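You operate a simulated robot arm through the tools that you are given. There is no shell and no other tool.

Carry out the task below with a simulated robot arm. There is one attempt and no reset: what you move stays moved.

TASK
Take the padlock off the valve, open the air, set about 5 bar and press the bench reset.
Fine: the padlock stands anywhere on the bench. Set down upright: padlock.
Where things are to end (x, y in the base frame): padlock within 60 mm of [590, 50].

The check looks at the end state, three seconds after you hand in, the way a careful person would. Anything else that was tipped, shoved, dropped, spilled or broken makes it a failure.

THE ROBOT
A 6-joint arm with a two-finger gripper, fixed in place. Base frame: the origin is on the floor under the middle of its stand, x ahead of it, y to its left, z up; the work surface is at about z = 900. Units: mm, degrees, N and s.
It reaches about 1417 mm from its shoulder. Its first joint turns from -166.0 to 166.0 degrees. Payload 3.43 kg.
The TCP is the grasp point between the finger pads, 20 mm short of the fingertips. In the tool frame z runs along the fingers and y along their closing line. The gripper opens to 190 mm; its body begins 248 mm behind the TCP.
Orientation is that of the tool frame in the base frame, as a unit quaternion [w, x, y, z]. With the fingers straight down and closing along the base's y, the tool's x points along the base's -x, its y along +y and its z along -z.

THE INTERFACE
- The arm moves only by the tool play_rows. Its argument "plan" is a list of rows, each an object (a shift or turn left out is 0, a gripper value left out holds the last) with "hand": the finger opening in m, from 0 to 0.19; "dp": the shift along the tool's x, y, z in m, a list of three; "rot": the turn, a rotation vector about the tool's x, y, z in rad, a list of three. In form: [{"hand": hand, "dp": [x, y, z], "rot": [ax, ay, az]}, ...]. A call has 1 to 20 rows; each row shifts and turns the commanded pose from where the row before left it, along the tool's axes as they then stand. Rows are played at 5 a second. More than 50 mm and 8.6 degrees between two rows, or a gripper value outside its range, and nothing of the call is played. A pose out of reach is approached as far as the arm can. The call stops where the force on the tool passes 90 N (or 10 N more than at its start, if that is more) or the arm is blocked; 0.2 s more then pass. The fingers move at their own pace (about 153 mm/s each) and stop on an object; they squeeze with about 29 N. The grip force told is the motor's: it shows also when the fingers shut on nothing. Time passes only in rows, and 0.2 s behind the last, so rows that do not move let the fingers close. The reply holds the time, the measured pose of the TCP, the force on the tool along the base axes, the opening and the grip force, in the units named above and with some noise, with the torque about the TCP (base axes, N m) and any sound that the robot's microphone picked up.
- Cameras (640 x 400 px; columns grow to the right, rows downward): "scene" is fixed at [48.3, 490, 1732.5]; the picture's right is [-0.62, -0.79, 0.00], its down [-0.43, 0.34, -0.84] and it looks along [0.66, -0.52, -0.54] (base axes); focal length 265 px, centre (320, 200). "wrist" rides on the gripper at [70, -8, -288] in the tool frame; the picture's right is [0.12, 0.99, 0.00], its down [-0.96, 0.12, -0.25] and it looks along [-0.25, 0.03, 0.97] (tool axes); focal length 261 px, centre (320, 200). There is no depth. A picture from a camera that has moved, and an enlarged one, comes with that camera's place and axes in the base frame and with its lens. The place of the scene camera against the robot may be out by one fixed shift of up to 18 mm in any direction.
- grab_frame(camera): a new picture of that camera. It takes no simulated time.
- lift_body(by): moves the trunk up (or, below 0, down) by that many mm; the arm rides with it, the base frame stays. It gives what a move gives, with no picture.
- zoom(camera, box): a new picture of the part [left, top, right, bottom] of that camera's present view, enlarged. It takes no simulated time.
- job_done(): hands the job in; it is judged then, once.

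Places have to be worked out from the pictures, the camera data and where the tool is seen. Open the gripper and draw the arm clear of the work before you hand the job in, unless the task says otherwise.

The tools are called after ">>>" as a command line: name --argument value ..., lists and objects as JSON in quotes. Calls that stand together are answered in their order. play_rows: Moves the arm, as the interface text tells. Its arguments: {"type":"object","properties":{"plan":{"type":"array"}},"required":["plan"]} The other tools are called the same way: lift_body (by) moves the trunk up or down; grab_frame (camera) takes a picture; zoom (camera, box) takes an enlarged picture of a part of a camera's view; job_done () hands the job in.

At the start:

```text
time: 0.0
position: [579.0, -233.7, 1584.7]
orientation: [0.0, 0.0, 1.0, 0.0]
force: [-0.6, -0.1, 0.7]
torque: [0.03, 0.03, 0.02]
opening: 190.1
gripper_force: 0.0
trunk travel left (down, up): [-375.0, 65.0]
```

scene: 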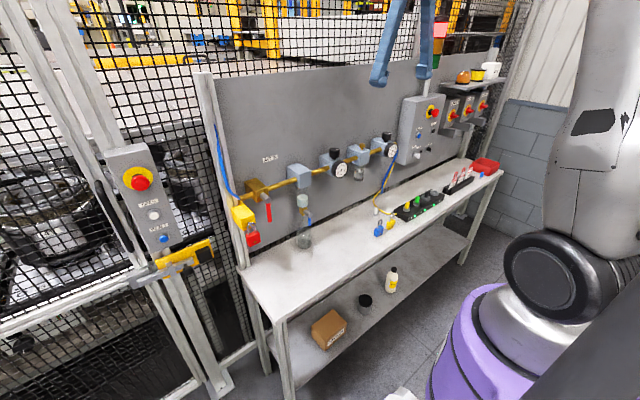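
wrist: 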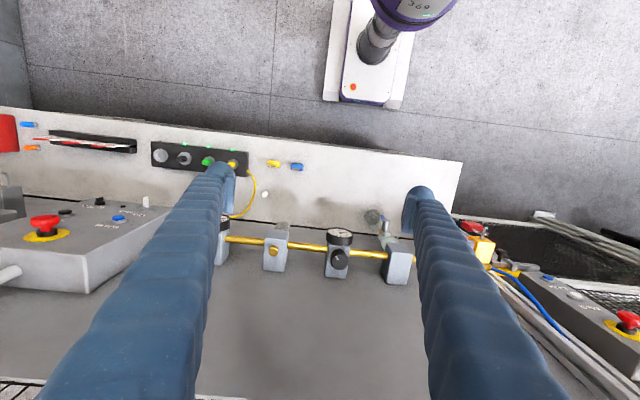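

The scene shows a bench with an air line on a panel: a yellow valve with a red padlock at the left, two gauges/regulators, and a control box. I zoom in for detail before moving.

>>> zoom --camera "scene" --box '[220, 140, 320, 260]'

>>> zoom --camera "scene" --box '[280, 120, 400, 200]'

>>> zoom --camera "scene" --box '[370, 60, 510, 170]'

>>> zoom --camera "scene" --box '[360, 150, 510, 250]'

>>> zoom --camera "scene" --box '[90, 130, 240, 290]'

```text
3.33 times, centred on (270, 200) of scene
camera zoom: at [48.3, 490.0, 1732.5], right [-0.62, -0.79, 0.0], down [-0.43, 0.34, -0.84], along [0.66, -0.52, -0.54], focal length 883 px, centre (487, 200)
```

zoom: 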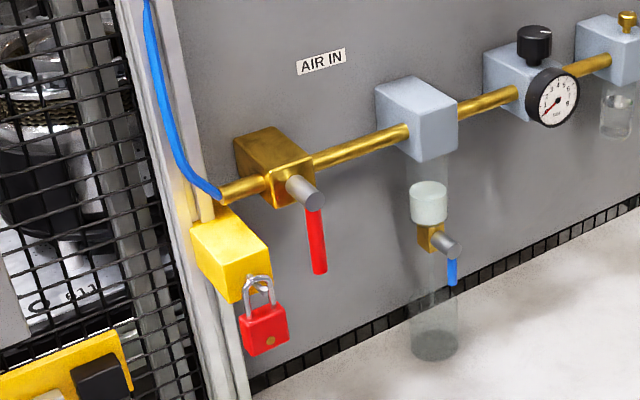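

```text
5.00 times, centred on (340, 160) of scene
camera zoom: at [48.3, 490.0, 1732.5], right [-0.62, -0.79, 0.0], down [-0.43, 0.34, -0.84], along [0.66, -0.52, -0.54], focal length 1324 px, centre (220, 400)
```

zoom: 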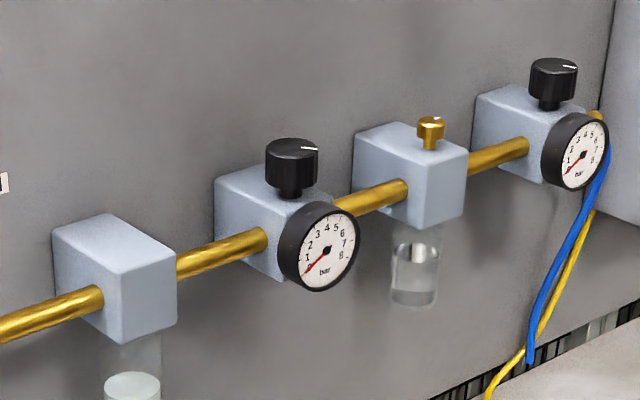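

```text
3.64 times, centred on (440, 115) of scene
camera zoom: at [48.3, 490.0, 1732.5], right [-0.62, -0.79, 0.0], down [-0.43, 0.34, -0.84], along [0.66, -0.52, -0.54], focal length 963 px, centre (-116, 509)
```

zoom: 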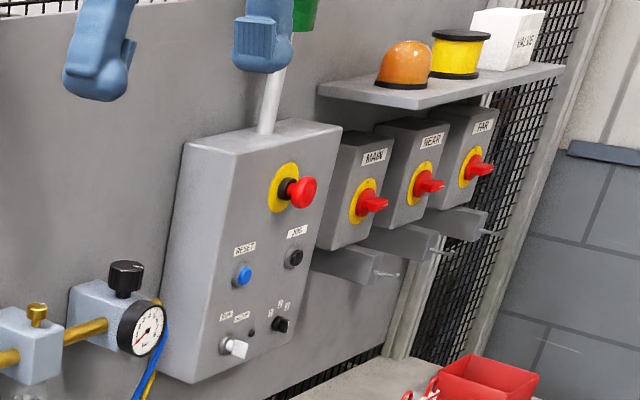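

```text
4.00 times, centred on (435, 200) of scene
camera zoom: at [48.3, 490.0, 1732.5], right [-0.62, -0.79, 0.0], down [-0.43, 0.34, -0.84], along [0.66, -0.52, -0.54], focal length 1059 px, centre (-140, 200)
```

zoom: 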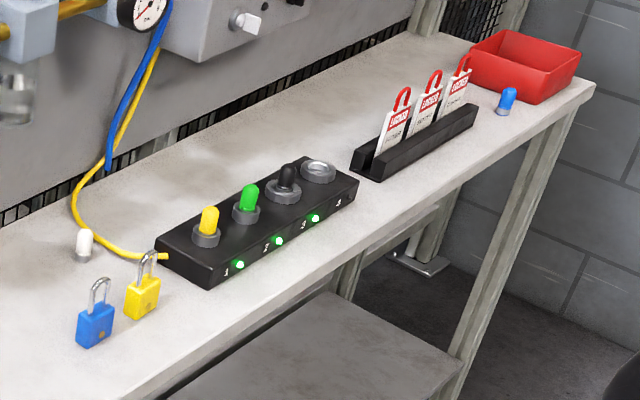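

```text
2.50 times, centred on (165, 210) of scene
camera zoom: at [48.3, 490.0, 1732.5], right [-0.62, -0.79, 0.0], down [-0.43, 0.34, -0.84], along [0.66, -0.52, -0.54], focal length 662 px, centre (708, 175)
```

zoom: 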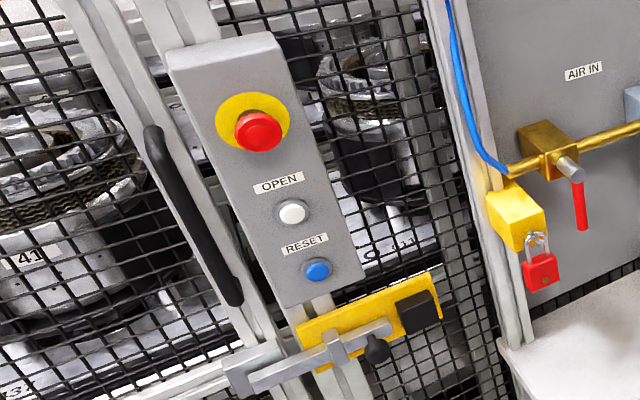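

I zoom tighter on the lock, the valve and the gauges to understand how each part works.

>>> zoom --camera "scene" --box '[228, 195, 276, 250]'

>>> zoom --camera "scene" --box '[240, 165, 290, 225]'

>>> zoom --camera "scene" --box '[315, 140, 355, 185]'

>>> zoom --camera "scene" --box '[365, 125, 405, 165]'

>>> zoom --camera "scene" --box '[405, 100, 460, 165]'

>>> zoom --camera "wrist" --box '[430, 200, 530, 280]'

>>> zoom --camera "wrist" --box '[210, 190, 430, 300]'

>>> zoom --camera "wrist" --box '[0, 170, 190, 300]'

```text
7.27 times, centred on (252, 222) of scene
camera zoom: at [48.3, 490.0, 1732.5], right [-0.62, -0.79, 0.0], down [-0.43, 0.34, -0.84], along [0.66, -0.52, -0.54], focal length 1926 px, centre (814, 36)
```

zoom: 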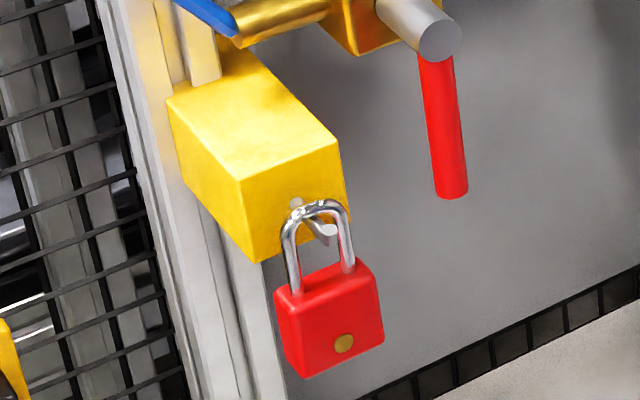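

```text
6.67 times, centred on (265, 195) of scene
camera zoom: at [48.3, 490.0, 1732.5], right [-0.62, -0.79, 0.0], down [-0.43, 0.34, -0.84], along [0.66, -0.52, -0.54], focal length 1765 px, centre (687, 233)
```

zoom: 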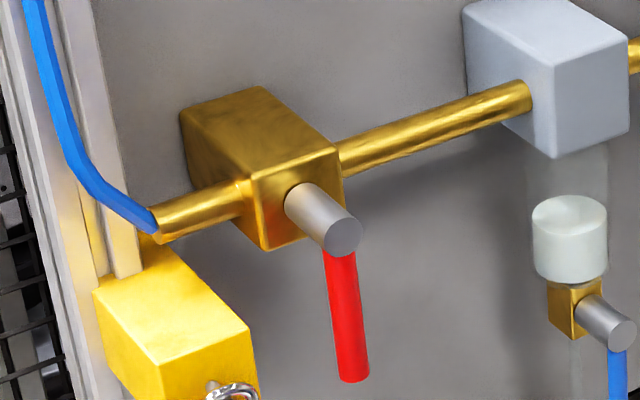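

```text
8.89 times, centred on (335, 162) of scene
camera zoom: at [48.3, 490.0, 1732.5], right [-0.62, -0.79, 0.0], down [-0.43, 0.34, -0.84], along [0.66, -0.52, -0.54], focal length 2354 px, centre (187, 533)
```

zoom: 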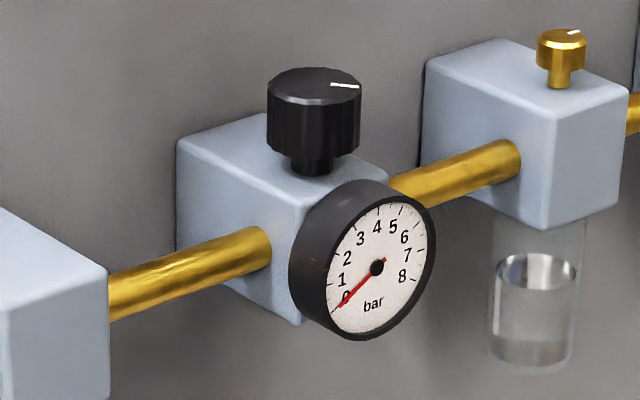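

```text
10.00 times, centred on (385, 145) of scene
camera zoom: at [48.3, 490.0, 1732.5], right [-0.62, -0.79, 0.0], down [-0.43, 0.34, -0.84], along [0.66, -0.52, -0.54], focal length 2648 px, centre (-330, 750)
```

zoom: 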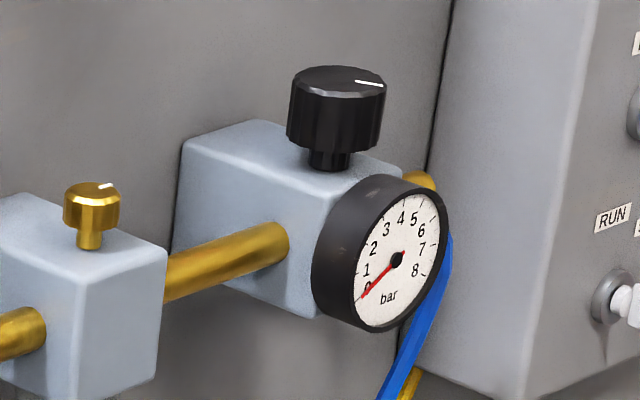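

```text
6.15 times, centred on (432, 132) of scene
camera zoom: at [48.3, 490.0, 1732.5], right [-0.62, -0.79, 0.0], down [-0.43, 0.34, -0.84], along [0.66, -0.52, -0.54], focal length 1629 px, centre (-372, 615)
```

zoom: 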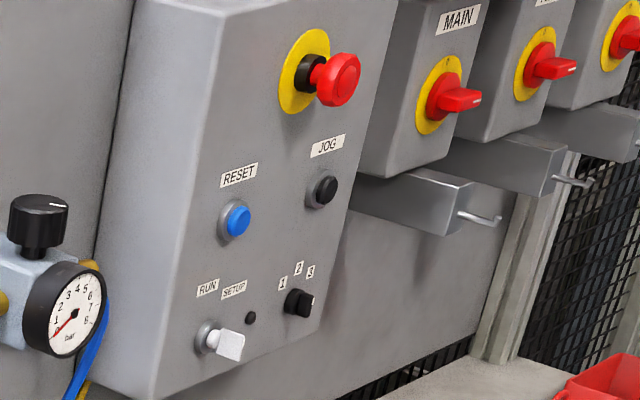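

```text
5.00 times, centred on (480, 240) of wrist
camera zoom: at [508.3, -242.1, 1873.0], right [-0.12, 0.99, 0.0], down [0.96, 0.12, 0.25], along [0.25, 0.03, -0.97], focal length 1303 px, centre (-480, 0)
```

zoom: 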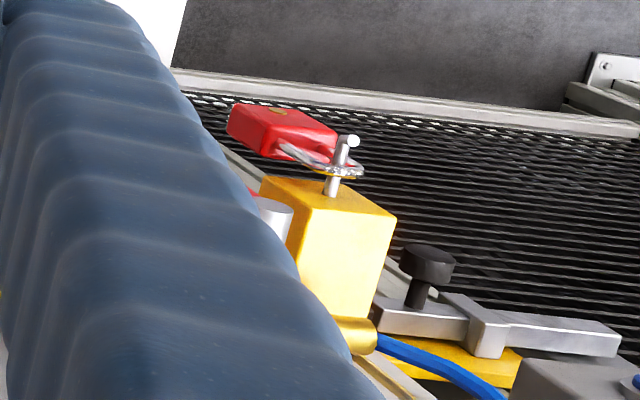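

```text
2.91 times, centred on (320, 245) of wrist
camera zoom: at [508.3, -242.1, 1873.0], right [-0.12, 0.99, 0.0], down [0.96, 0.12, 0.25], along [0.25, 0.03, -0.97], focal length 758 px, centre (320, 69)
```

zoom: 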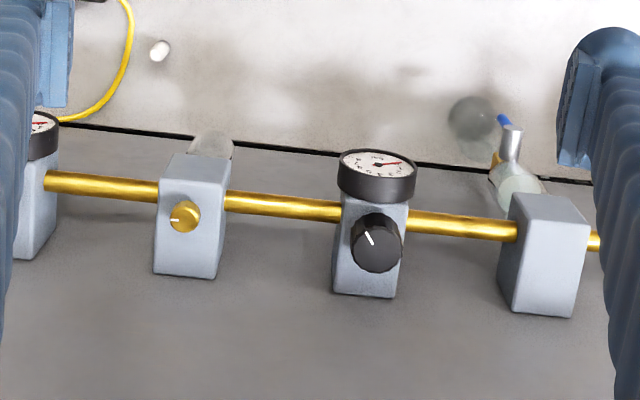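

```text
3.08 times, centred on (95, 235) of wrist
camera zoom: at [508.3, -242.1, 1873.0], right [-0.12, 0.99, 0.0], down [0.96, 0.12, 0.25], along [0.25, 0.03, -0.97], focal length 802 px, centre (1012, 92)
```

zoom: 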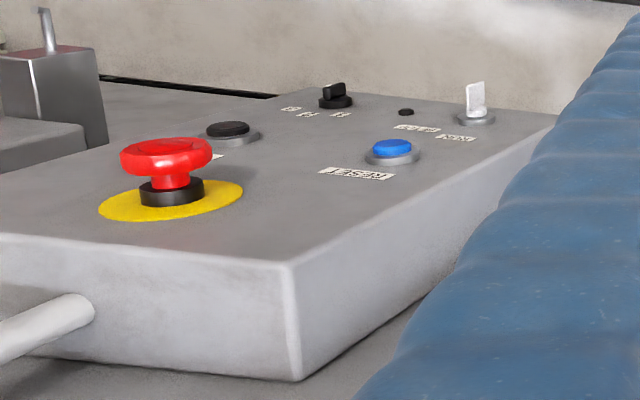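

From the two cameras I put the padlock pin tip near (708, 246, 1193), with the lock hanging on a pin that points toward −x, and the bench RESET near (762, −700, 1282). I move left, then pitch the gripper forward 45° so the wrist camera sees the panel from in front.

>>> play_rows --plan '[{"dp": [0.0185, 0.0406, 0]}, {"dp": [0.0185, 0.0406, 0]}, {"dp": [0.0185, 0.0406, 0]}, {"dp": [0.0185, 0.0406, 0]}, {"dp": [0.0185, 0.0406, 0]}, {"dp": [0.0185, 0.0406, 0]}, {"dp": [0.0185, 0.0406, 0]}, {"rot": [0, -0.131, 0]}, {"rot": [0, -0.131, 0]}, {"rot": [0, -0.131, 0]}, {"rot": [0, -0.131, 0]}, {"rot": [0, -0.131, 0]}, {"rot": [0, -0.1304, 0]}, {}]'

```text
time: 3.0
position: [450.7, 52.3, 1586.8]
orientation: [0.383, 0.0, 0.924, 0.0]
force: [0.7, -0.7, -0.9]
torque: [0.01, 0.07, 0.0]
opening: 189.9
gripper_force: 0.0
trunk travel left (down, up): [-375.0, 65.0]
```

Now at 45° pitch as commanded. I take pictures from here.

>>> grab_frame --camera "wrist"

>>> grab_frame --camera "scene"

```text
taken
camera wrist: at [196.5, 42.9, 1739.8], right [-0.08, 0.99, -0.08], down [0.5, 0.12, 0.86], along [0.86, 0.03, -0.51], focal length 261 px, centre (320, 200)
```

wrist: 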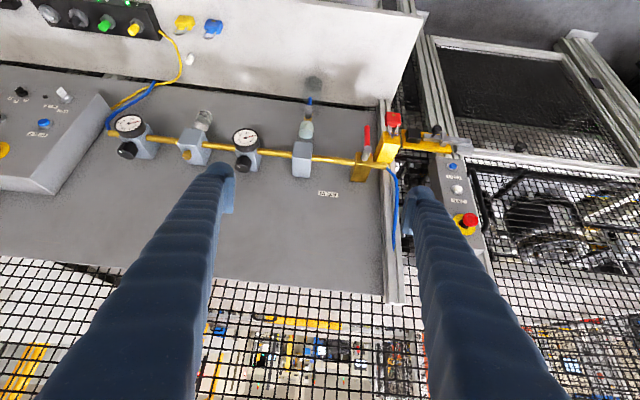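

```text
taken
```

scene: 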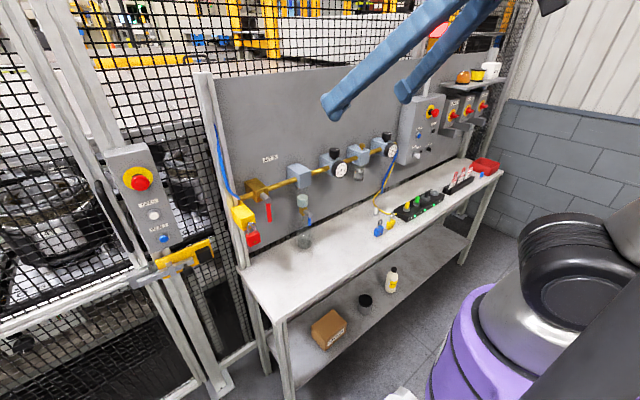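

The wrist camera now sees the lock, valve and gauges from the front (upside down). I zoom for accurate pixel positions.

>>> zoom --camera "wrist" --box '[345, 95, 445, 195]'

>>> zoom --camera "wrist" --box '[220, 100, 330, 190]'

>>> zoom --camera "wrist" --box '[100, 90, 220, 180]'

>>> zoom --camera "wrist" --box '[0, 70, 110, 200]'

>>> zoom --camera "wrist" --box '[40, 0, 240, 100]'

```text
4.00 times, centred on (395, 145) of wrist
camera zoom: at [196.5, 42.9, 1739.8], right [-0.08, 0.99, -0.08], down [0.5, 0.12, 0.86], along [0.86, 0.03, -0.51], focal length 1043 px, centre (20, 420)
```

zoom: 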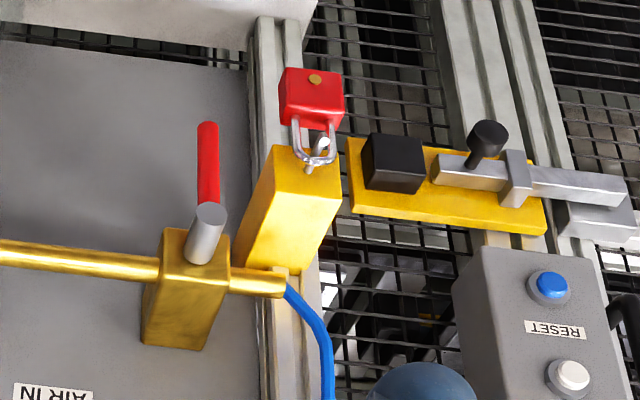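

```text
4.44 times, centred on (275, 145) of wrist
camera zoom: at [196.5, 42.9, 1739.8], right [-0.08, 0.99, -0.08], down [0.5, 0.12, 0.86], along [0.86, 0.03, -0.51], focal length 1158 px, centre (520, 444)
```

zoom: 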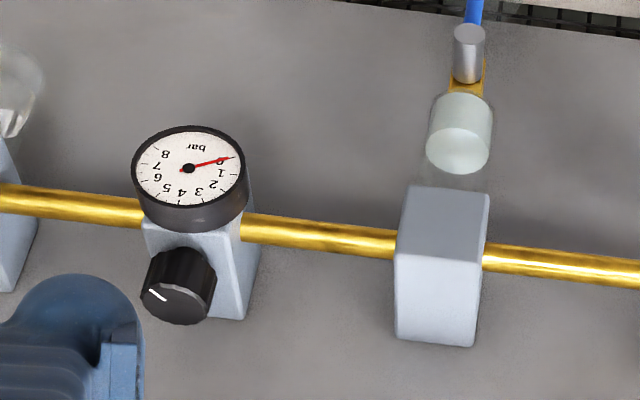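

```text
4.44 times, centred on (160, 135) of wrist
camera zoom: at [196.5, 42.9, 1739.8], right [-0.08, 0.99, -0.08], down [0.5, 0.12, 0.86], along [0.86, 0.03, -0.51], focal length 1158 px, centre (1031, 489)
```

zoom: 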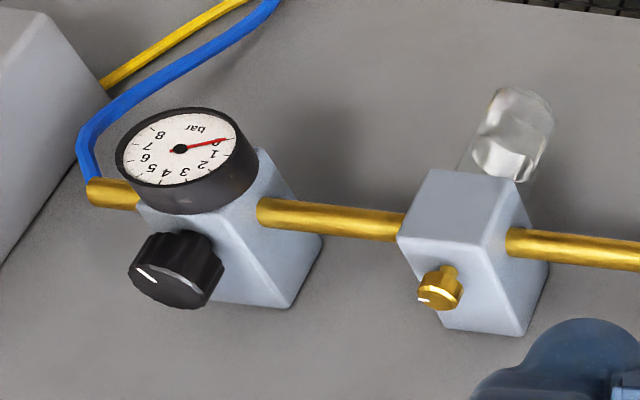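

```text
3.08 times, centred on (55, 135) of wrist
camera zoom: at [196.5, 42.9, 1739.8], right [-0.08, 0.99, -0.08], down [0.5, 0.12, 0.86], along [0.86, 0.03, -0.51], focal length 802 px, centre (1135, 400)
```

zoom: 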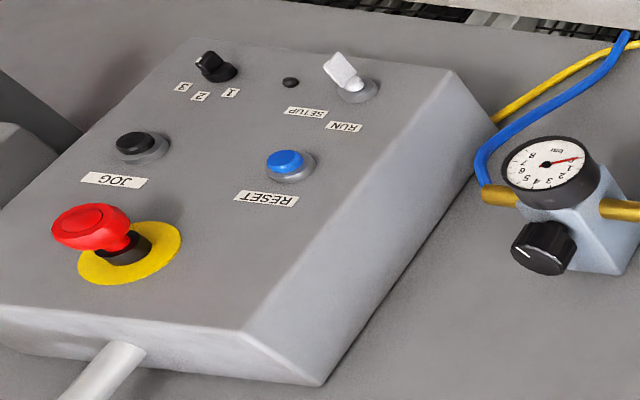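

```text
3.20 times, centred on (140, 50) of wrist
camera zoom: at [196.5, 42.9, 1739.8], right [-0.08, 0.99, -0.08], down [0.5, 0.12, 0.86], along [0.86, 0.03, -0.51], focal length 834 px, centre (896, 680)
```

zoom: 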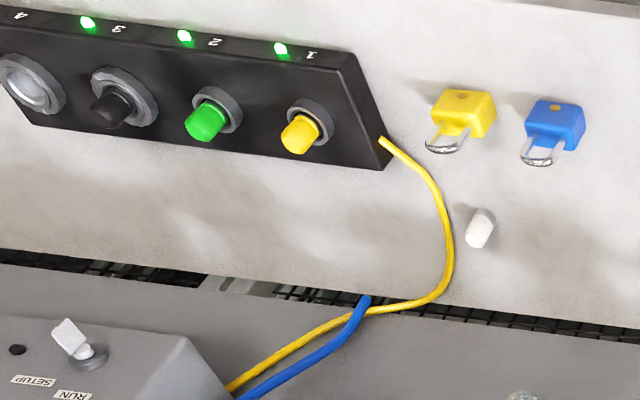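

Triangulating across views: pin tip ≈ (710, 251, 1183), lock body centre ≈ (725, 252, 1127) with bottom ≈ 1103, valve stem end ≈ (732, 177, 1243), red handle hanging down to z≈1151. I look at the finger geometry before grasping.

>>> zoom --camera "scene" --box '[310, 0, 510, 125]'

>>> zoom --camera "wrist" --box '[170, 140, 490, 340]'

```text
3.20 times, centred on (410, 62) of scene
camera zoom: at [48.3, 490.0, 1732.5], right [-0.62, -0.79, 0.0], down [-0.43, 0.34, -0.84], along [0.66, -0.52, -0.54], focal length 847 px, centre (32, 640)
```

zoom: 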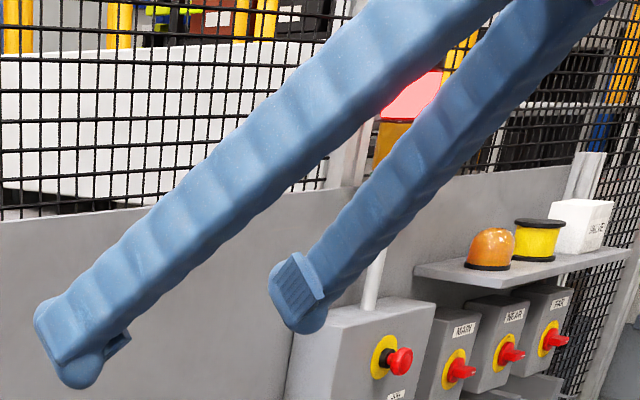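

```text
2.00 times, centred on (330, 240) of wrist
camera zoom: at [196.5, 42.9, 1739.8], right [-0.08, 0.99, -0.08], down [0.5, 0.12, 0.86], along [0.86, 0.03, -0.51], focal length 521 px, centre (300, 120)
```

zoom: 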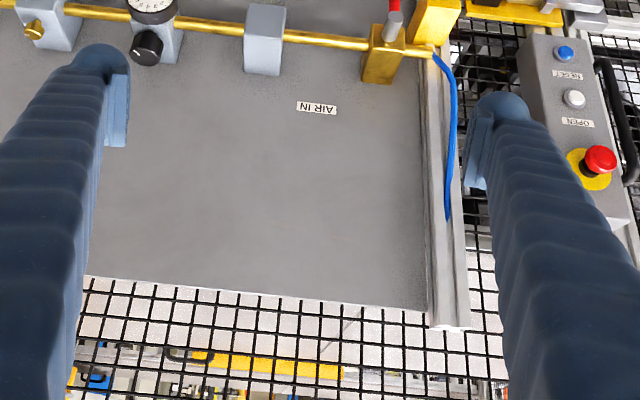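

Fingers are roughly 33 mm thick with pads. I narrow the opening to 60 mm and move to a pre-grasp 100 mm back from the lock along the 45° approach.

>>> play_rows --plan '[{"hand": 0.06, "dp": [0.01128, 0.01829, 0.03742]}, {"dp": [0.01128, 0.01829, 0.03742]}, {"dp": [0.01128, 0.01829, 0.03742]}, {"dp": [0.01128, 0.01829, 0.03742]}, {"dp": [0.01128, 0.01829, 0.03742]}, {"dp": [0.01128, 0.01829, 0.03742]}, {"dp": [0.01128, 0.01829, 0.03742]}, {"dp": [0.01128, 0.01829, 0.03742]}, {"dp": [0.01128, 0.01829, 0.03742]}, {"dp": [0.01128, 0.01829, 0.03742]}, {}]'

>>> grab_frame --camera "wrist"

>>> zoom --camera "scene" --box '[200, 100, 360, 260]'

```text
time: 5.4
position: [632.0, 234.2, 1241.1]
orientation: [0.383, 0.0, 0.924, 0.0]
force: [-0.6, -0.2, 0.9]
torque: [0.0, -0.04, -0.04]
opening: 60.0
gripper_force: 0.0
trunk travel left (down, up): [-375.0, 65.0]
```

```text
taken
camera wrist: at [378.2, 225.3, 1394.8], right [-0.08, 0.99, -0.08], down [0.5, 0.12, 0.86], along [0.86, 0.03, -0.51], focal length 261 px, centre (320, 200)
```

wrist: 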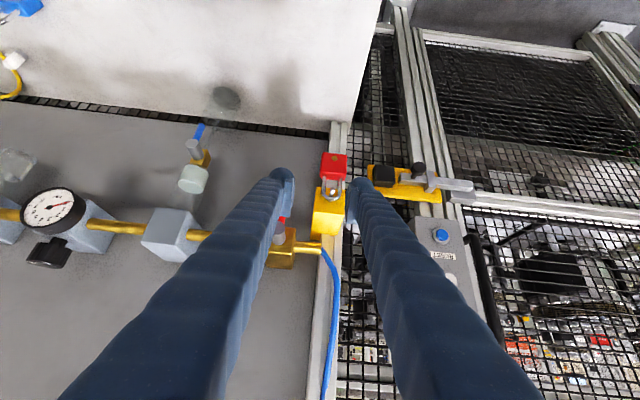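

```text
2.50 times, centred on (280, 180) of scene
camera zoom: at [48.3, 490.0, 1732.5], right [-0.62, -0.79, 0.0], down [-0.43, 0.34, -0.84], along [0.66, -0.52, -0.54], focal length 662 px, centre (420, 250)
```

zoom: 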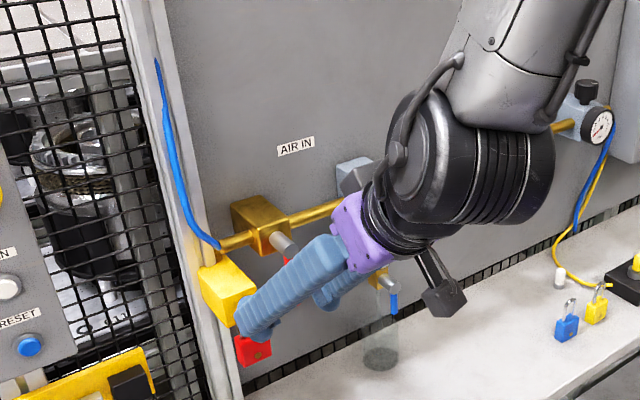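

I refine the lock's position from this closer view.

>>> zoom --camera "wrist" --box '[270, 130, 390, 260]'

```text
3.08 times, centred on (330, 195) of wrist
camera zoom: at [378.2, 225.3, 1394.8], right [-0.08, 0.99, -0.08], down [0.5, 0.12, 0.86], along [0.86, 0.03, -0.51], focal length 802 px, centre (289, 215)
```

zoom: 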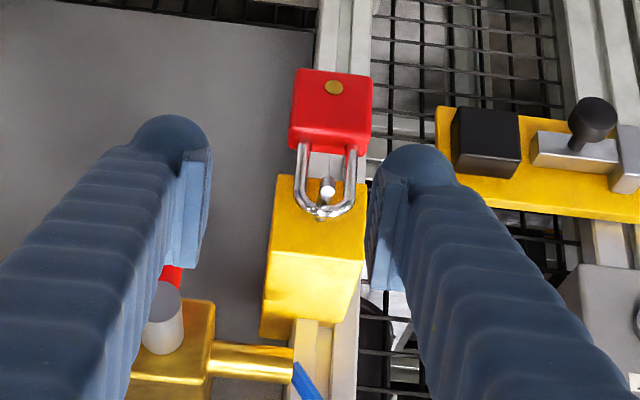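

The closer view gives a lock body of about 42×42×20 mm centred at (725, 253.5, 1121), with the yellow box bottom above it. I line up on the approach line and advance, stopping 30 mm short to check.

>>> play_rows --plan '[{"dp": [0.00605, 0.00965, 0.0218]}, {"dp": [0.00605, 0.00965, 0.0218]}, {}, {"dp": [0, 0, 0.0233]}, {"dp": [0, 0, 0.0233]}, {"dp": [0, 0, 0.0234]}, {}]'

>>> zoom --camera "wrist" --box '[240, 100, 400, 240]'

>>> zoom --camera "scene" --box '[215, 180, 315, 260]'

```text
time: 7.0
position: [703.6, 254.1, 1152.5]
orientation: [0.383, 0.0, 0.924, 0.0]
force: [-0.8, 0.1, 0.7]
torque: [-0.04, -0.03, -0.04]
opening: 60.3
gripper_force: 0.1
trunk travel left (down, up): [-375.0, 65.0]
```

```text
2.86 times, centred on (320, 170) of wrist
camera zoom: at [451.0, 245.3, 1306.7], right [-0.08, 0.99, -0.08], down [0.5, 0.12, 0.86], along [0.86, 0.03, -0.51], focal length 745 px, centre (320, 286)
```

zoom: 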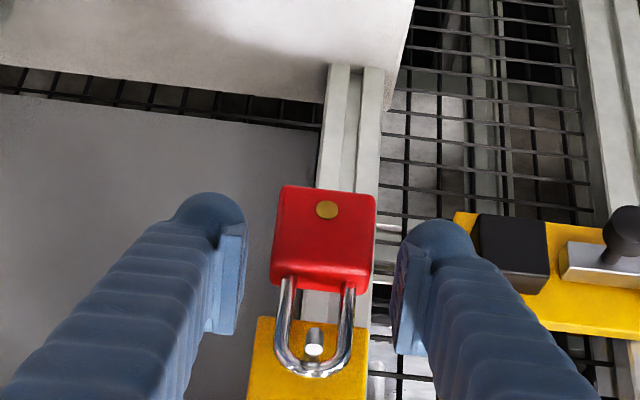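

```text
5.00 times, centred on (265, 220) of scene
camera zoom: at [48.3, 490.0, 1732.5], right [-0.62, -0.79, 0.0], down [-0.43, 0.34, -0.84], along [0.66, -0.52, -0.54], focal length 1324 px, centre (595, 100)
```

zoom: 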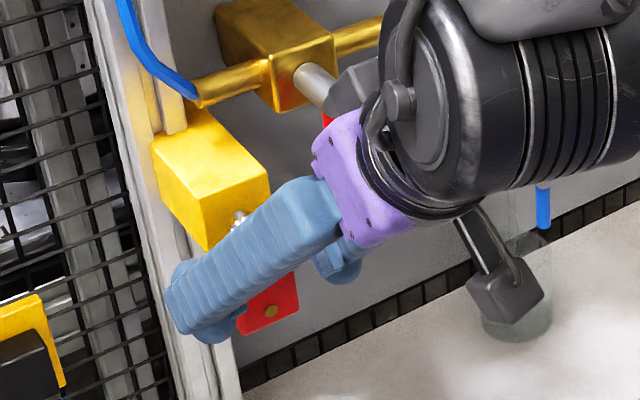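

The lock sits centred between the fingers. I advance the last 30 mm and close the gripper.

>>> play_rows --plan '[{"dp": [0, 0, 0.015]}, {"dp": [0, 0, 0.015]}, {}, {"hand": 0.03}, {}, {}, {}]'

>>> zoom --camera "wrist" --box '[240, 80, 400, 240]'

>>> zoom --camera "scene" --box '[215, 180, 315, 260]'

```text
time: 8.6
position: [726.9, 253.5, 1130.2]
orientation: [0.383, 0.0, 0.924, -0.001]
force: [-0.5, 0.3, 0.0]
torque: [-0.02, 0.0, -0.01]
opening: 42.7
gripper_force: 29.2
trunk travel left (down, up): [-375.0, 65.0]
```

```text
2.50 times, centred on (320, 160) of wrist
camera zoom: at [473.5, 244.8, 1284.2], right [-0.08, 0.99, -0.08], down [0.51, 0.12, 0.85], along [0.86, 0.03, -0.51], focal length 652 px, centre (320, 300)
```

zoom: 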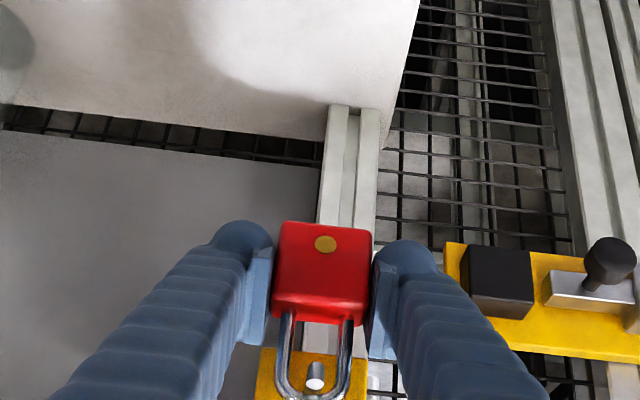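

```text
5.00 times, centred on (265, 220) of scene
camera zoom: at [48.3, 490.0, 1732.5], right [-0.62, -0.79, 0.0], down [-0.43, 0.34, -0.84], along [0.66, -0.52, -0.54], focal length 1324 px, centre (595, 100)
```

zoom: 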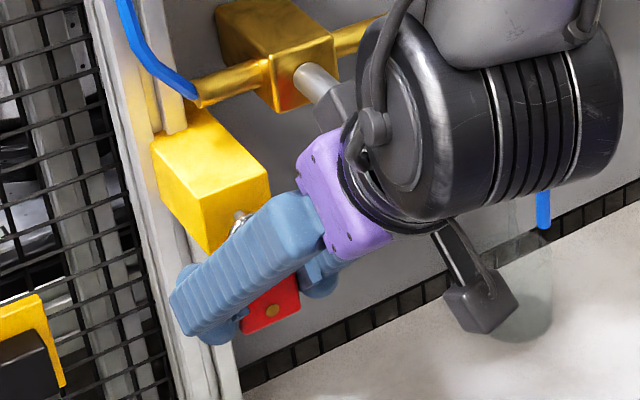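

Gripped at 42.7 mm, 29 N. I lift 12 mm so the shackle clears the pin, then pull straight back along −x.

>>> play_rows --plan '[{"dp": [-0.00424, 0, -0.00424]}, {"dp": [-0.00424, 0, -0.00424]}, {}, {"dp": [0.00707, 0, -0.00707]}, {"dp": [0.00707, 0, -0.00707]}, {"dp": [0.00707, 0, -0.00707]}, {"dp": [0.0106, 0, -0.0106]}, {"dp": [0.0106, 0, -0.0106]}, {"dp": [0.01414, 0, -0.01414]}, {}]'

>>> zoom --camera "wrist" --box '[220, 80, 420, 260]'

>>> zoom --camera "scene" --box '[215, 160, 335, 260]'

```text
time: 10.8
position: [653.0, 258.0, 1151.0]
orientation: [0.379, 0.0, 0.925, -0.004]
force: [0.4, -0.2, -0.9]
torque: [0.01, -0.01, 0.02]
opening: 42.8
gripper_force: 28.8
out of reach, approached as far as the arm can: row 9
trunk travel left (down, up): [-375.0, 65.0]
```

```text
2.22 times, centred on (320, 170) of wrist
camera zoom: at [399.6, 250.9, 1306.1], right [-0.08, 0.99, -0.09], down [0.51, 0.12, 0.85], along [0.86, 0.02, -0.52], focal length 579 px, centre (320, 267)
```

zoom: 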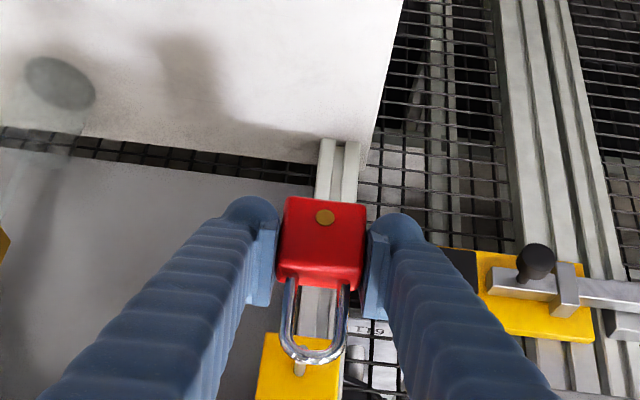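

```text
4.00 times, centred on (275, 210) of scene
camera zoom: at [48.3, 490.0, 1732.5], right [-0.62, -0.79, 0.0], down [-0.43, 0.34, -0.84], along [0.66, -0.52, -0.54], focal length 1059 px, centre (500, 160)
```

zoom: 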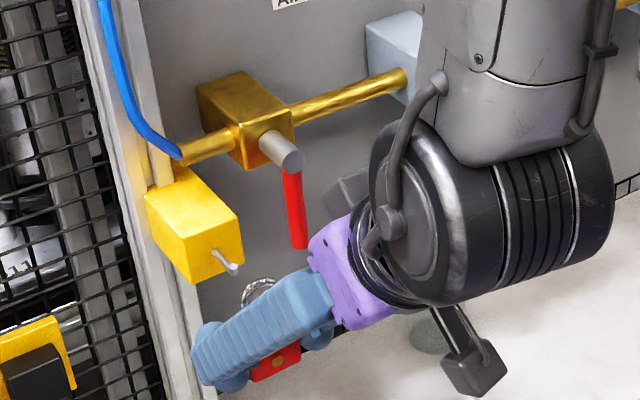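

The lock is off the pin and held; the arm is at its fold limit at this pitch, so I'll use the trunk to go down (joints unchanged). I lower 120 mm, which keeps everything well above the bench.

>>> lift_body --by -120

```text
time: 12.3
position: [651.6, 257.1, 1031.4]
orientation: [0.38, 0.0, 0.925, -0.005]
force: [-0.2, 0.0, -1.2]
torque: [0.02, 0.0, -0.02]
opening: 42.7
gripper_force: 29.3
trunk travel left (down, up): [-255.0, 185.0]
```

Next I yaw the gripper about the vertical (toward pointing −y) so the wrist moves away from the robot's base and the folded limit eases; I start with 24°.

>>> play_rows --plan '[{"rot": [0.0987, 0, 0.0987]}, {"rot": [0.0987, 0, 0.0987]}, {"rot": [0.0987, 0, 0.0987]}, {}]'

```text
time: 13.3
position: [652.1, 258.9, 1030.4]
orientation: [0.373, 0.192, 0.904, -0.085]
force: [-0.5, 0.0, -0.9]
torque: [-0.04, -0.04, -0.01]
opening: 43.0
gripper_force: 28.8
trunk travel left (down, up): [-255.0, 185.0]
```

No reach complaint; I continue the yaw to about 56° total.

>>> play_rows --plan '[{"rot": [0.0987, 0, 0.0987]}, {"rot": [0.0987, 0, 0.0987]}, {"rot": [0.0987, 0, 0.0987]}, {"rot": [0.0987, 0, 0.0987]}, {}]'

>>> grab_frame --camera "scene"

>>> grab_frame --camera "wrist"

```text
time: 14.5
position: [651.2, 259.2, 1031.7]
orientation: [0.337, 0.433, 0.815, -0.185]
force: [-0.4, -0.7, -1.5]
torque: [-0.05, 0.03, -0.02]
opening: 42.8
gripper_force: 28.1
trunk travel left (down, up): [-255.0, 185.0]
```

```text
taken
```

scene: 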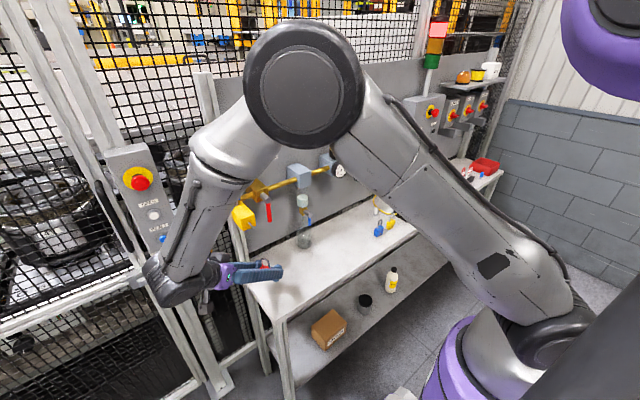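

```text
taken
camera wrist: at [504.6, 464.9, 1183.6], right [0.78, 0.62, -0.1], down [0.38, -0.35, 0.86], along [0.5, -0.7, -0.51], focal length 261 px, centre (320, 200)
```

wrist: 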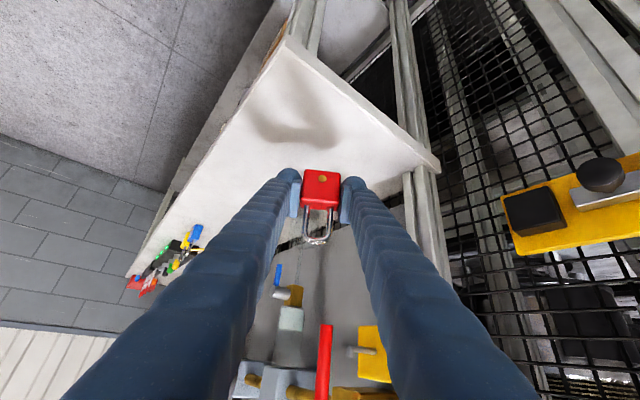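

The gripper points mostly −y now with the lock upright. I travel at height to above the set-down spot, aiming for about (600, 55).

>>> play_rows --plan '[{"dp": [-0.0168, -0.0311, 0.0231]}, {"dp": [-0.0168, -0.0311, 0.0231]}, {"dp": [-0.0168, -0.0311, 0.0231]}, {"dp": [-0.0168, -0.0311, 0.0231]}, {"dp": [-0.0168, -0.0311, 0.0231]}, {}]'

>>> grab_frame --camera "wrist"

>>> grab_frame --camera "scene"

```text
time: 15.9
position: [601.6, 55.1, 1010.1]
orientation: [0.337, 0.433, 0.815, -0.185]
force: [-0.1, -0.8, -0.1]
torque: [0.1, 0.0, 0.04]
opening: 42.8
gripper_force: 29.6
trunk travel left (down, up): [-255.0, 185.0]
```

```text
taken
camera wrist: at [453.7, 260.2, 1163.6], right [0.78, 0.62, -0.09], down [0.38, -0.35, 0.86], along [0.5, -0.7, -0.51], focal length 261 px, centre (320, 200)
```

wrist: 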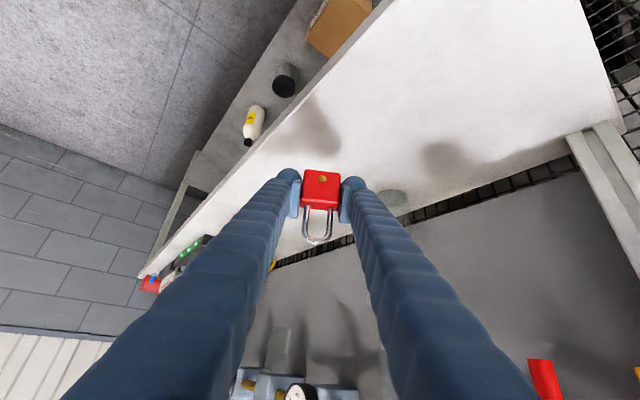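

```text
taken
```

scene: 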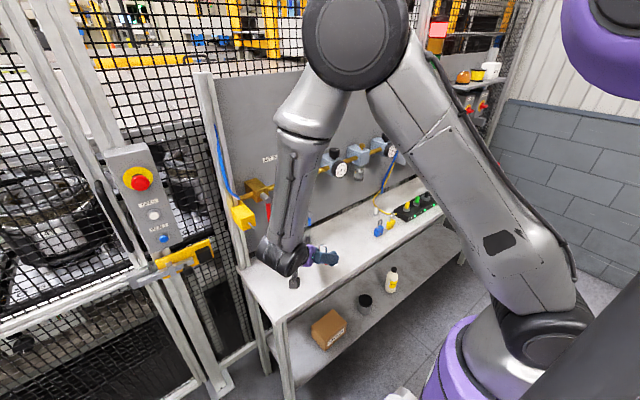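

At (602, 55, 1010), lock bottom about 30 mm below the TCP. I descend to about 950, then feel for the bench.

>>> play_rows --plan '[{"dp": [0.0142, 0.0002, 0.0141]}, {"dp": [0.0142, 0.0002, 0.0141]}, {"dp": [0.0142, 0.0002, 0.0141]}, {}]'

>>> zoom --camera "wrist" --box '[250, 130, 400, 260]'

>>> zoom --camera "scene" --box '[260, 210, 380, 310]'

```text
time: 16.9
position: [601.1, 52.6, 949.7]
orientation: [0.337, 0.433, 0.815, -0.185]
force: [0.5, 0.4, -1.6]
torque: [-0.04, 0.04, -0.01]
opening: 42.7
gripper_force: 29.0
trunk travel left (down, up): [-255.0, 185.0]
```

```text
3.08 times, centred on (325, 195) of wrist
camera zoom: at [454.0, 260.2, 1103.9], right [0.78, 0.62, -0.09], down [0.38, -0.35, 0.86], along [0.5, -0.7, -0.51], focal length 802 px, centre (305, 215)
```

zoom: 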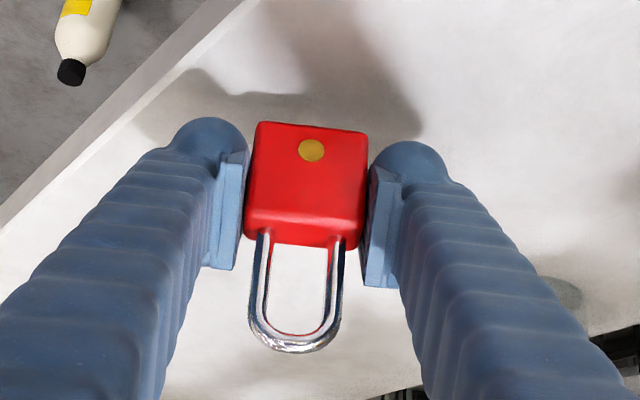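

```text
4.00 times, centred on (320, 260) of scene
camera zoom: at [48.3, 490.0, 1732.5], right [-0.62, -0.79, 0.0], down [-0.43, 0.34, -0.84], along [0.66, -0.52, -0.54], focal length 1059 px, centre (320, -40)
```

zoom: 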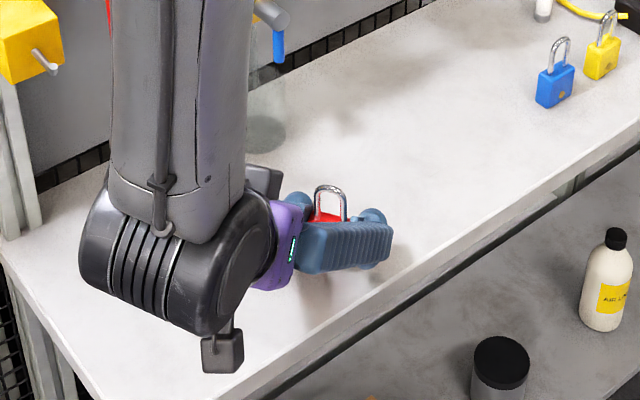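

Lock hangs upright in the fingers, clear of other items. I descend in small steps to contact.

>>> play_rows --plan '[{"dp": [0.00284, 0, 0.00282]}, {"dp": [0.00284, 0, 0.00282]}, {"dp": [0.00284, 0, 0.00282]}, {"dp": [0.00142, 0, 0.00141]}, {}]'

```text
time: 18.1
position: [601.5, 55.4, 937.8]
orientation: [0.336, 0.433, 0.816, -0.186]
force: [0.3, 0.2, -1.0]
torque: [0.02, -0.01, -0.02]
opening: 43.0
gripper_force: 29.0
trunk travel left (down, up): [-255.0, 185.0]
```

No contact yet (about 937). I continue in finer steps.

>>> play_rows --plan '[{"dp": [0.00142, 0, 0.00141]}, {"dp": [0.00142, 0, 0.00141]}, {}]'

```text
time: 18.9
position: [600.7, 53.4, 933.5]
orientation: [0.335, 0.433, 0.816, -0.188]
force: [-0.7, 0.3, 9.8]
torque: [0.24, -0.18, 0.04]
opening: 42.7
gripper_force: 29.1
trunk travel left (down, up): [-255.0, 185.0]
```

Contact felt: about 10 N upward at z≈933, so the lock's base is on the bench. I open the fingers to release it and look.

>>> play_rows --plan '[{"hand": 0.05}, {}, {"hand": 0.065}, {}, {}]'

>>> zoom --camera "wrist" --box '[250, 130, 400, 260]'

>>> zoom --camera "scene" --box '[280, 220, 360, 290]'

```text
time: 20.1
position: [601.8, 54.2, 933.6]
orientation: [0.335, 0.433, 0.816, -0.187]
force: [0.3, -0.1, -0.8]
torque: [0.01, 0.04, 0.02]
opening: 65.1
gripper_force: 0.1
trunk travel left (down, up): [-255.0, 185.0]
```

```text
3.08 times, centred on (325, 195) of wrist
camera zoom: at [455.7, 261.0, 1086.8], right [0.78, 0.62, -0.1], down [0.39, -0.35, 0.85], along [0.49, -0.7, -0.51], focal length 802 px, centre (305, 215)
```

zoom: 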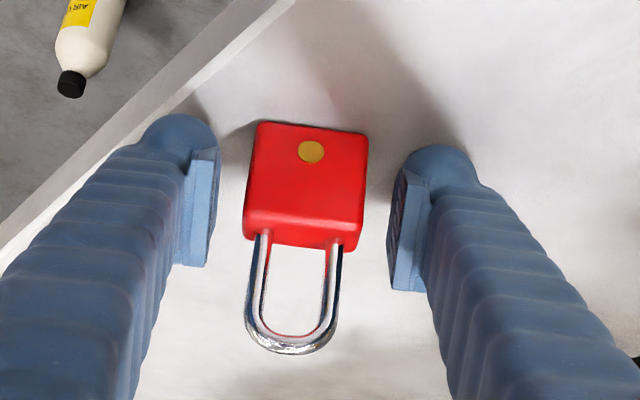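

```text
5.71 times, centred on (320, 255) of scene
camera zoom: at [48.3, 490.0, 1732.5], right [-0.62, -0.79, 0.0], down [-0.43, 0.34, -0.84], along [0.66, -0.52, -0.54], focal length 1513 px, centre (320, -114)
```

zoom: 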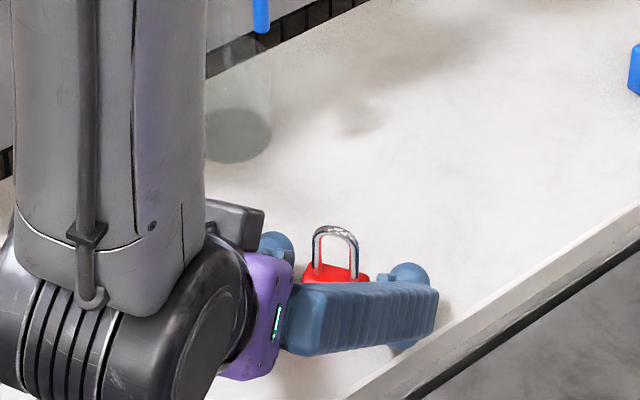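

The padlock stands upright on the bench near (601, 54), free of the fingers. I back out along the approach axis.

>>> play_rows --plan '[{"dp": [0, 0, -0.02]}, {"dp": [0, 0, -0.04]}, {"dp": [0, 0, -0.04]}, {"dp": [0, 0, -0.04]}, {"dp": [0, 0, -0.03]}, {}]'

>>> grab_frame --camera "scene"

>>> grab_frame --camera "wrist"

```text
time: 21.5
position: [533.2, 155.5, 1052.0]
orientation: [0.337, 0.433, 0.815, -0.185]
force: [-0.6, 0.2, 0.7]
torque: [0.02, 0.02, 0.02]
opening: 64.8
gripper_force: 0.1
trunk travel left (down, up): [-255.0, 185.0]
```

```text
taken
```

scene: 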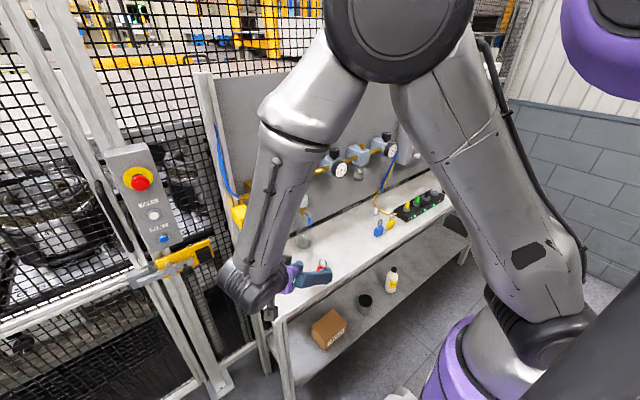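

```text
taken
camera wrist: at [386.5, 361.7, 1205.8], right [0.78, 0.62, -0.1], down [0.38, -0.35, 0.86], along [0.5, -0.7, -0.51], focal length 261 px, centre (320, 200)
```

wrist: 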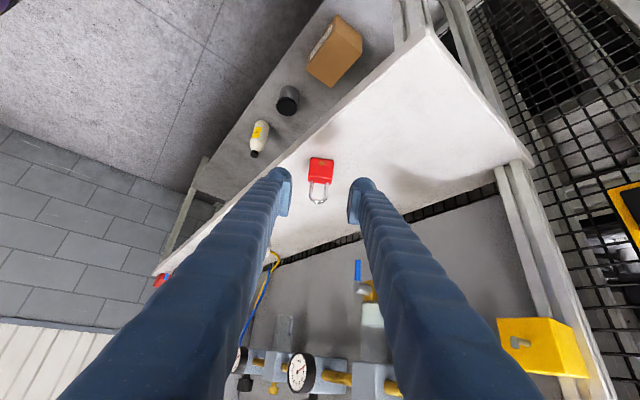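

The lock stands clean on the bench. I raise the trunk back by 120 mm before going to the valve.

>>> lift_body --by 120

>>> play_rows --plan '[{"dp": [-0.0283, 0.0312, -0.004]}, {"dp": [-0.0283, 0.0312, -0.004]}, {"dp": [-0.0283, 0.0312, -0.004]}, {"rot": [-0.0987, 0, -0.0987]}, {"rot": [-0.0987, 0, -0.0987]}, {"rot": [-0.0987, 0, -0.0987]}, {"rot": [-0.0987, 0, -0.0987]}, {"rot": [-0.0987, 0, -0.0987]}, {"rot": [-0.0987, 0, -0.0987]}, {"rot": [-0.0987, 0, -0.0987]}, {"hand": 0.05}, {}]'

>>> grab_frame --camera "wrist"

>>> grab_frame --camera "scene"

```text
time: 23.0
position: [533.2, 155.2, 1171.6]
orientation: [0.337, 0.433, 0.815, -0.186]
force: [0.5, -0.2, 0.2]
torque: [0.02, -0.02, -0.02]
opening: 65.1
gripper_force: 0.0
trunk travel left (down, up): [-375.0, 65.0]
```

```text
time: 25.6
position: [647.9, 168.2, 1243.4]
orientation: [0.377, -0.001, 0.926, -0.006]
force: [0.6, 0.4, -0.7]
torque: [-0.06, -0.01, -0.06]
opening: 50.0
gripper_force: 0.1
out of reach, approached as far as the arm can: row 10
trunk travel left (down, up): [-375.0, 65.0]
```

```text
taken
camera wrist: at [395.1, 162.5, 1400.2], right [-0.08, 0.99, -0.09], down [0.52, 0.12, 0.85], along [0.85, 0.02, -0.52], focal length 261 px, centre (320, 200)
```

wrist: 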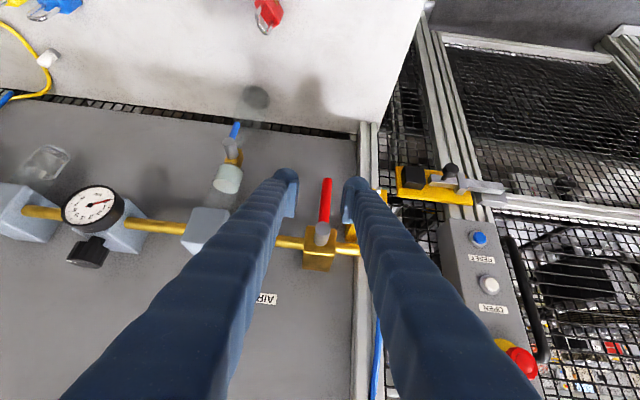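

```text
taken
```

scene: 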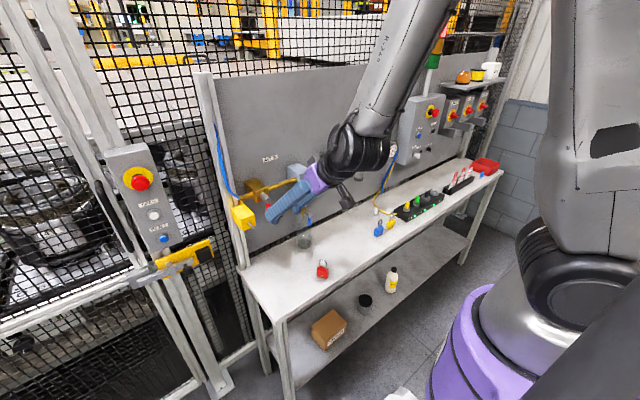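

I zoom on the valve handle from here to refine its place.

>>> zoom --camera "wrist" --box '[260, 150, 400, 280]'

>>> zoom --camera "scene" --box '[225, 165, 315, 240]'

```text
3.08 times, centred on (330, 215) of wrist
camera zoom: at [395.1, 162.5, 1400.2], right [-0.08, 0.99, -0.09], down [0.52, 0.12, 0.85], along [0.85, 0.02, -0.52], focal length 802 px, centre (289, 154)
```

zoom: 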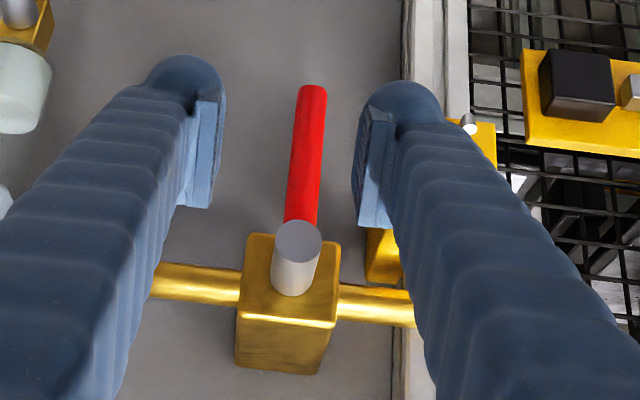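

```text
5.33 times, centred on (270, 202) of scene
camera zoom: at [48.3, 490.0, 1732.5], right [-0.62, -0.79, 0.0], down [-0.43, 0.34, -0.84], along [0.66, -0.52, -0.54], focal length 1412 px, centre (587, 187)
```

zoom: 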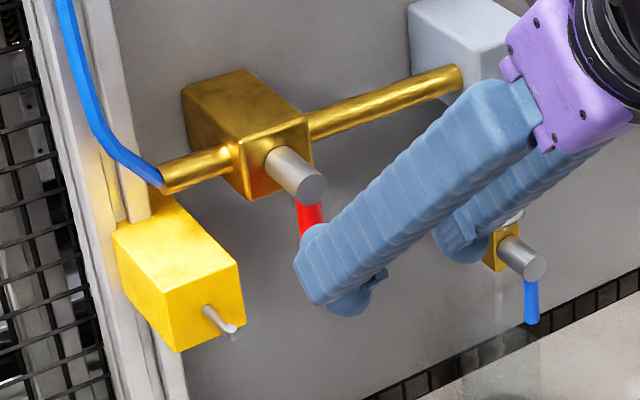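

Refined: handle hangs at (742, 179, 1147–1242) about a pivot at (y 179.5, z 1242); the yellow box face is at x≈746, y≥225. I straddle the handle's lower end loosely with the two fingers, staying under the box, first stopping 40 mm short.

>>> play_rows --plan '[{"dp": [0.0084, 0.001, 0.0324]}, {}, {"dp": [0, 0, 0.03]}, {"dp": [0, 0, 0.03]}, {}]'

>>> zoom --camera "wrist" --box '[250, 120, 410, 260]'

```text
time: 26.8
position: [706.3, 168.1, 1171.0]
orientation: [0.379, 0.0, 0.925, -0.005]
force: [0.0, 0.1, 0.8]
torque: [0.06, 0.02, 0.05]
opening: 49.9
gripper_force: 0.0
trunk travel left (down, up): [-375.0, 65.0]
```

```text
2.86 times, centred on (330, 190) of wrist
camera zoom: at [453.9, 161.1, 1326.2], right [-0.08, 0.99, -0.09], down [0.51, 0.12, 0.85], along [0.86, 0.02, -0.52], focal length 745 px, centre (291, 229)
```

zoom: 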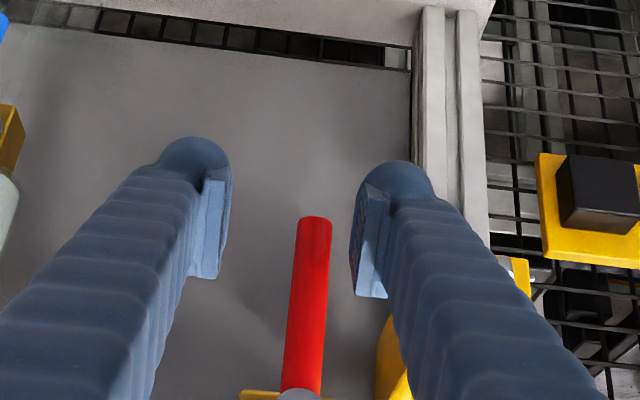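

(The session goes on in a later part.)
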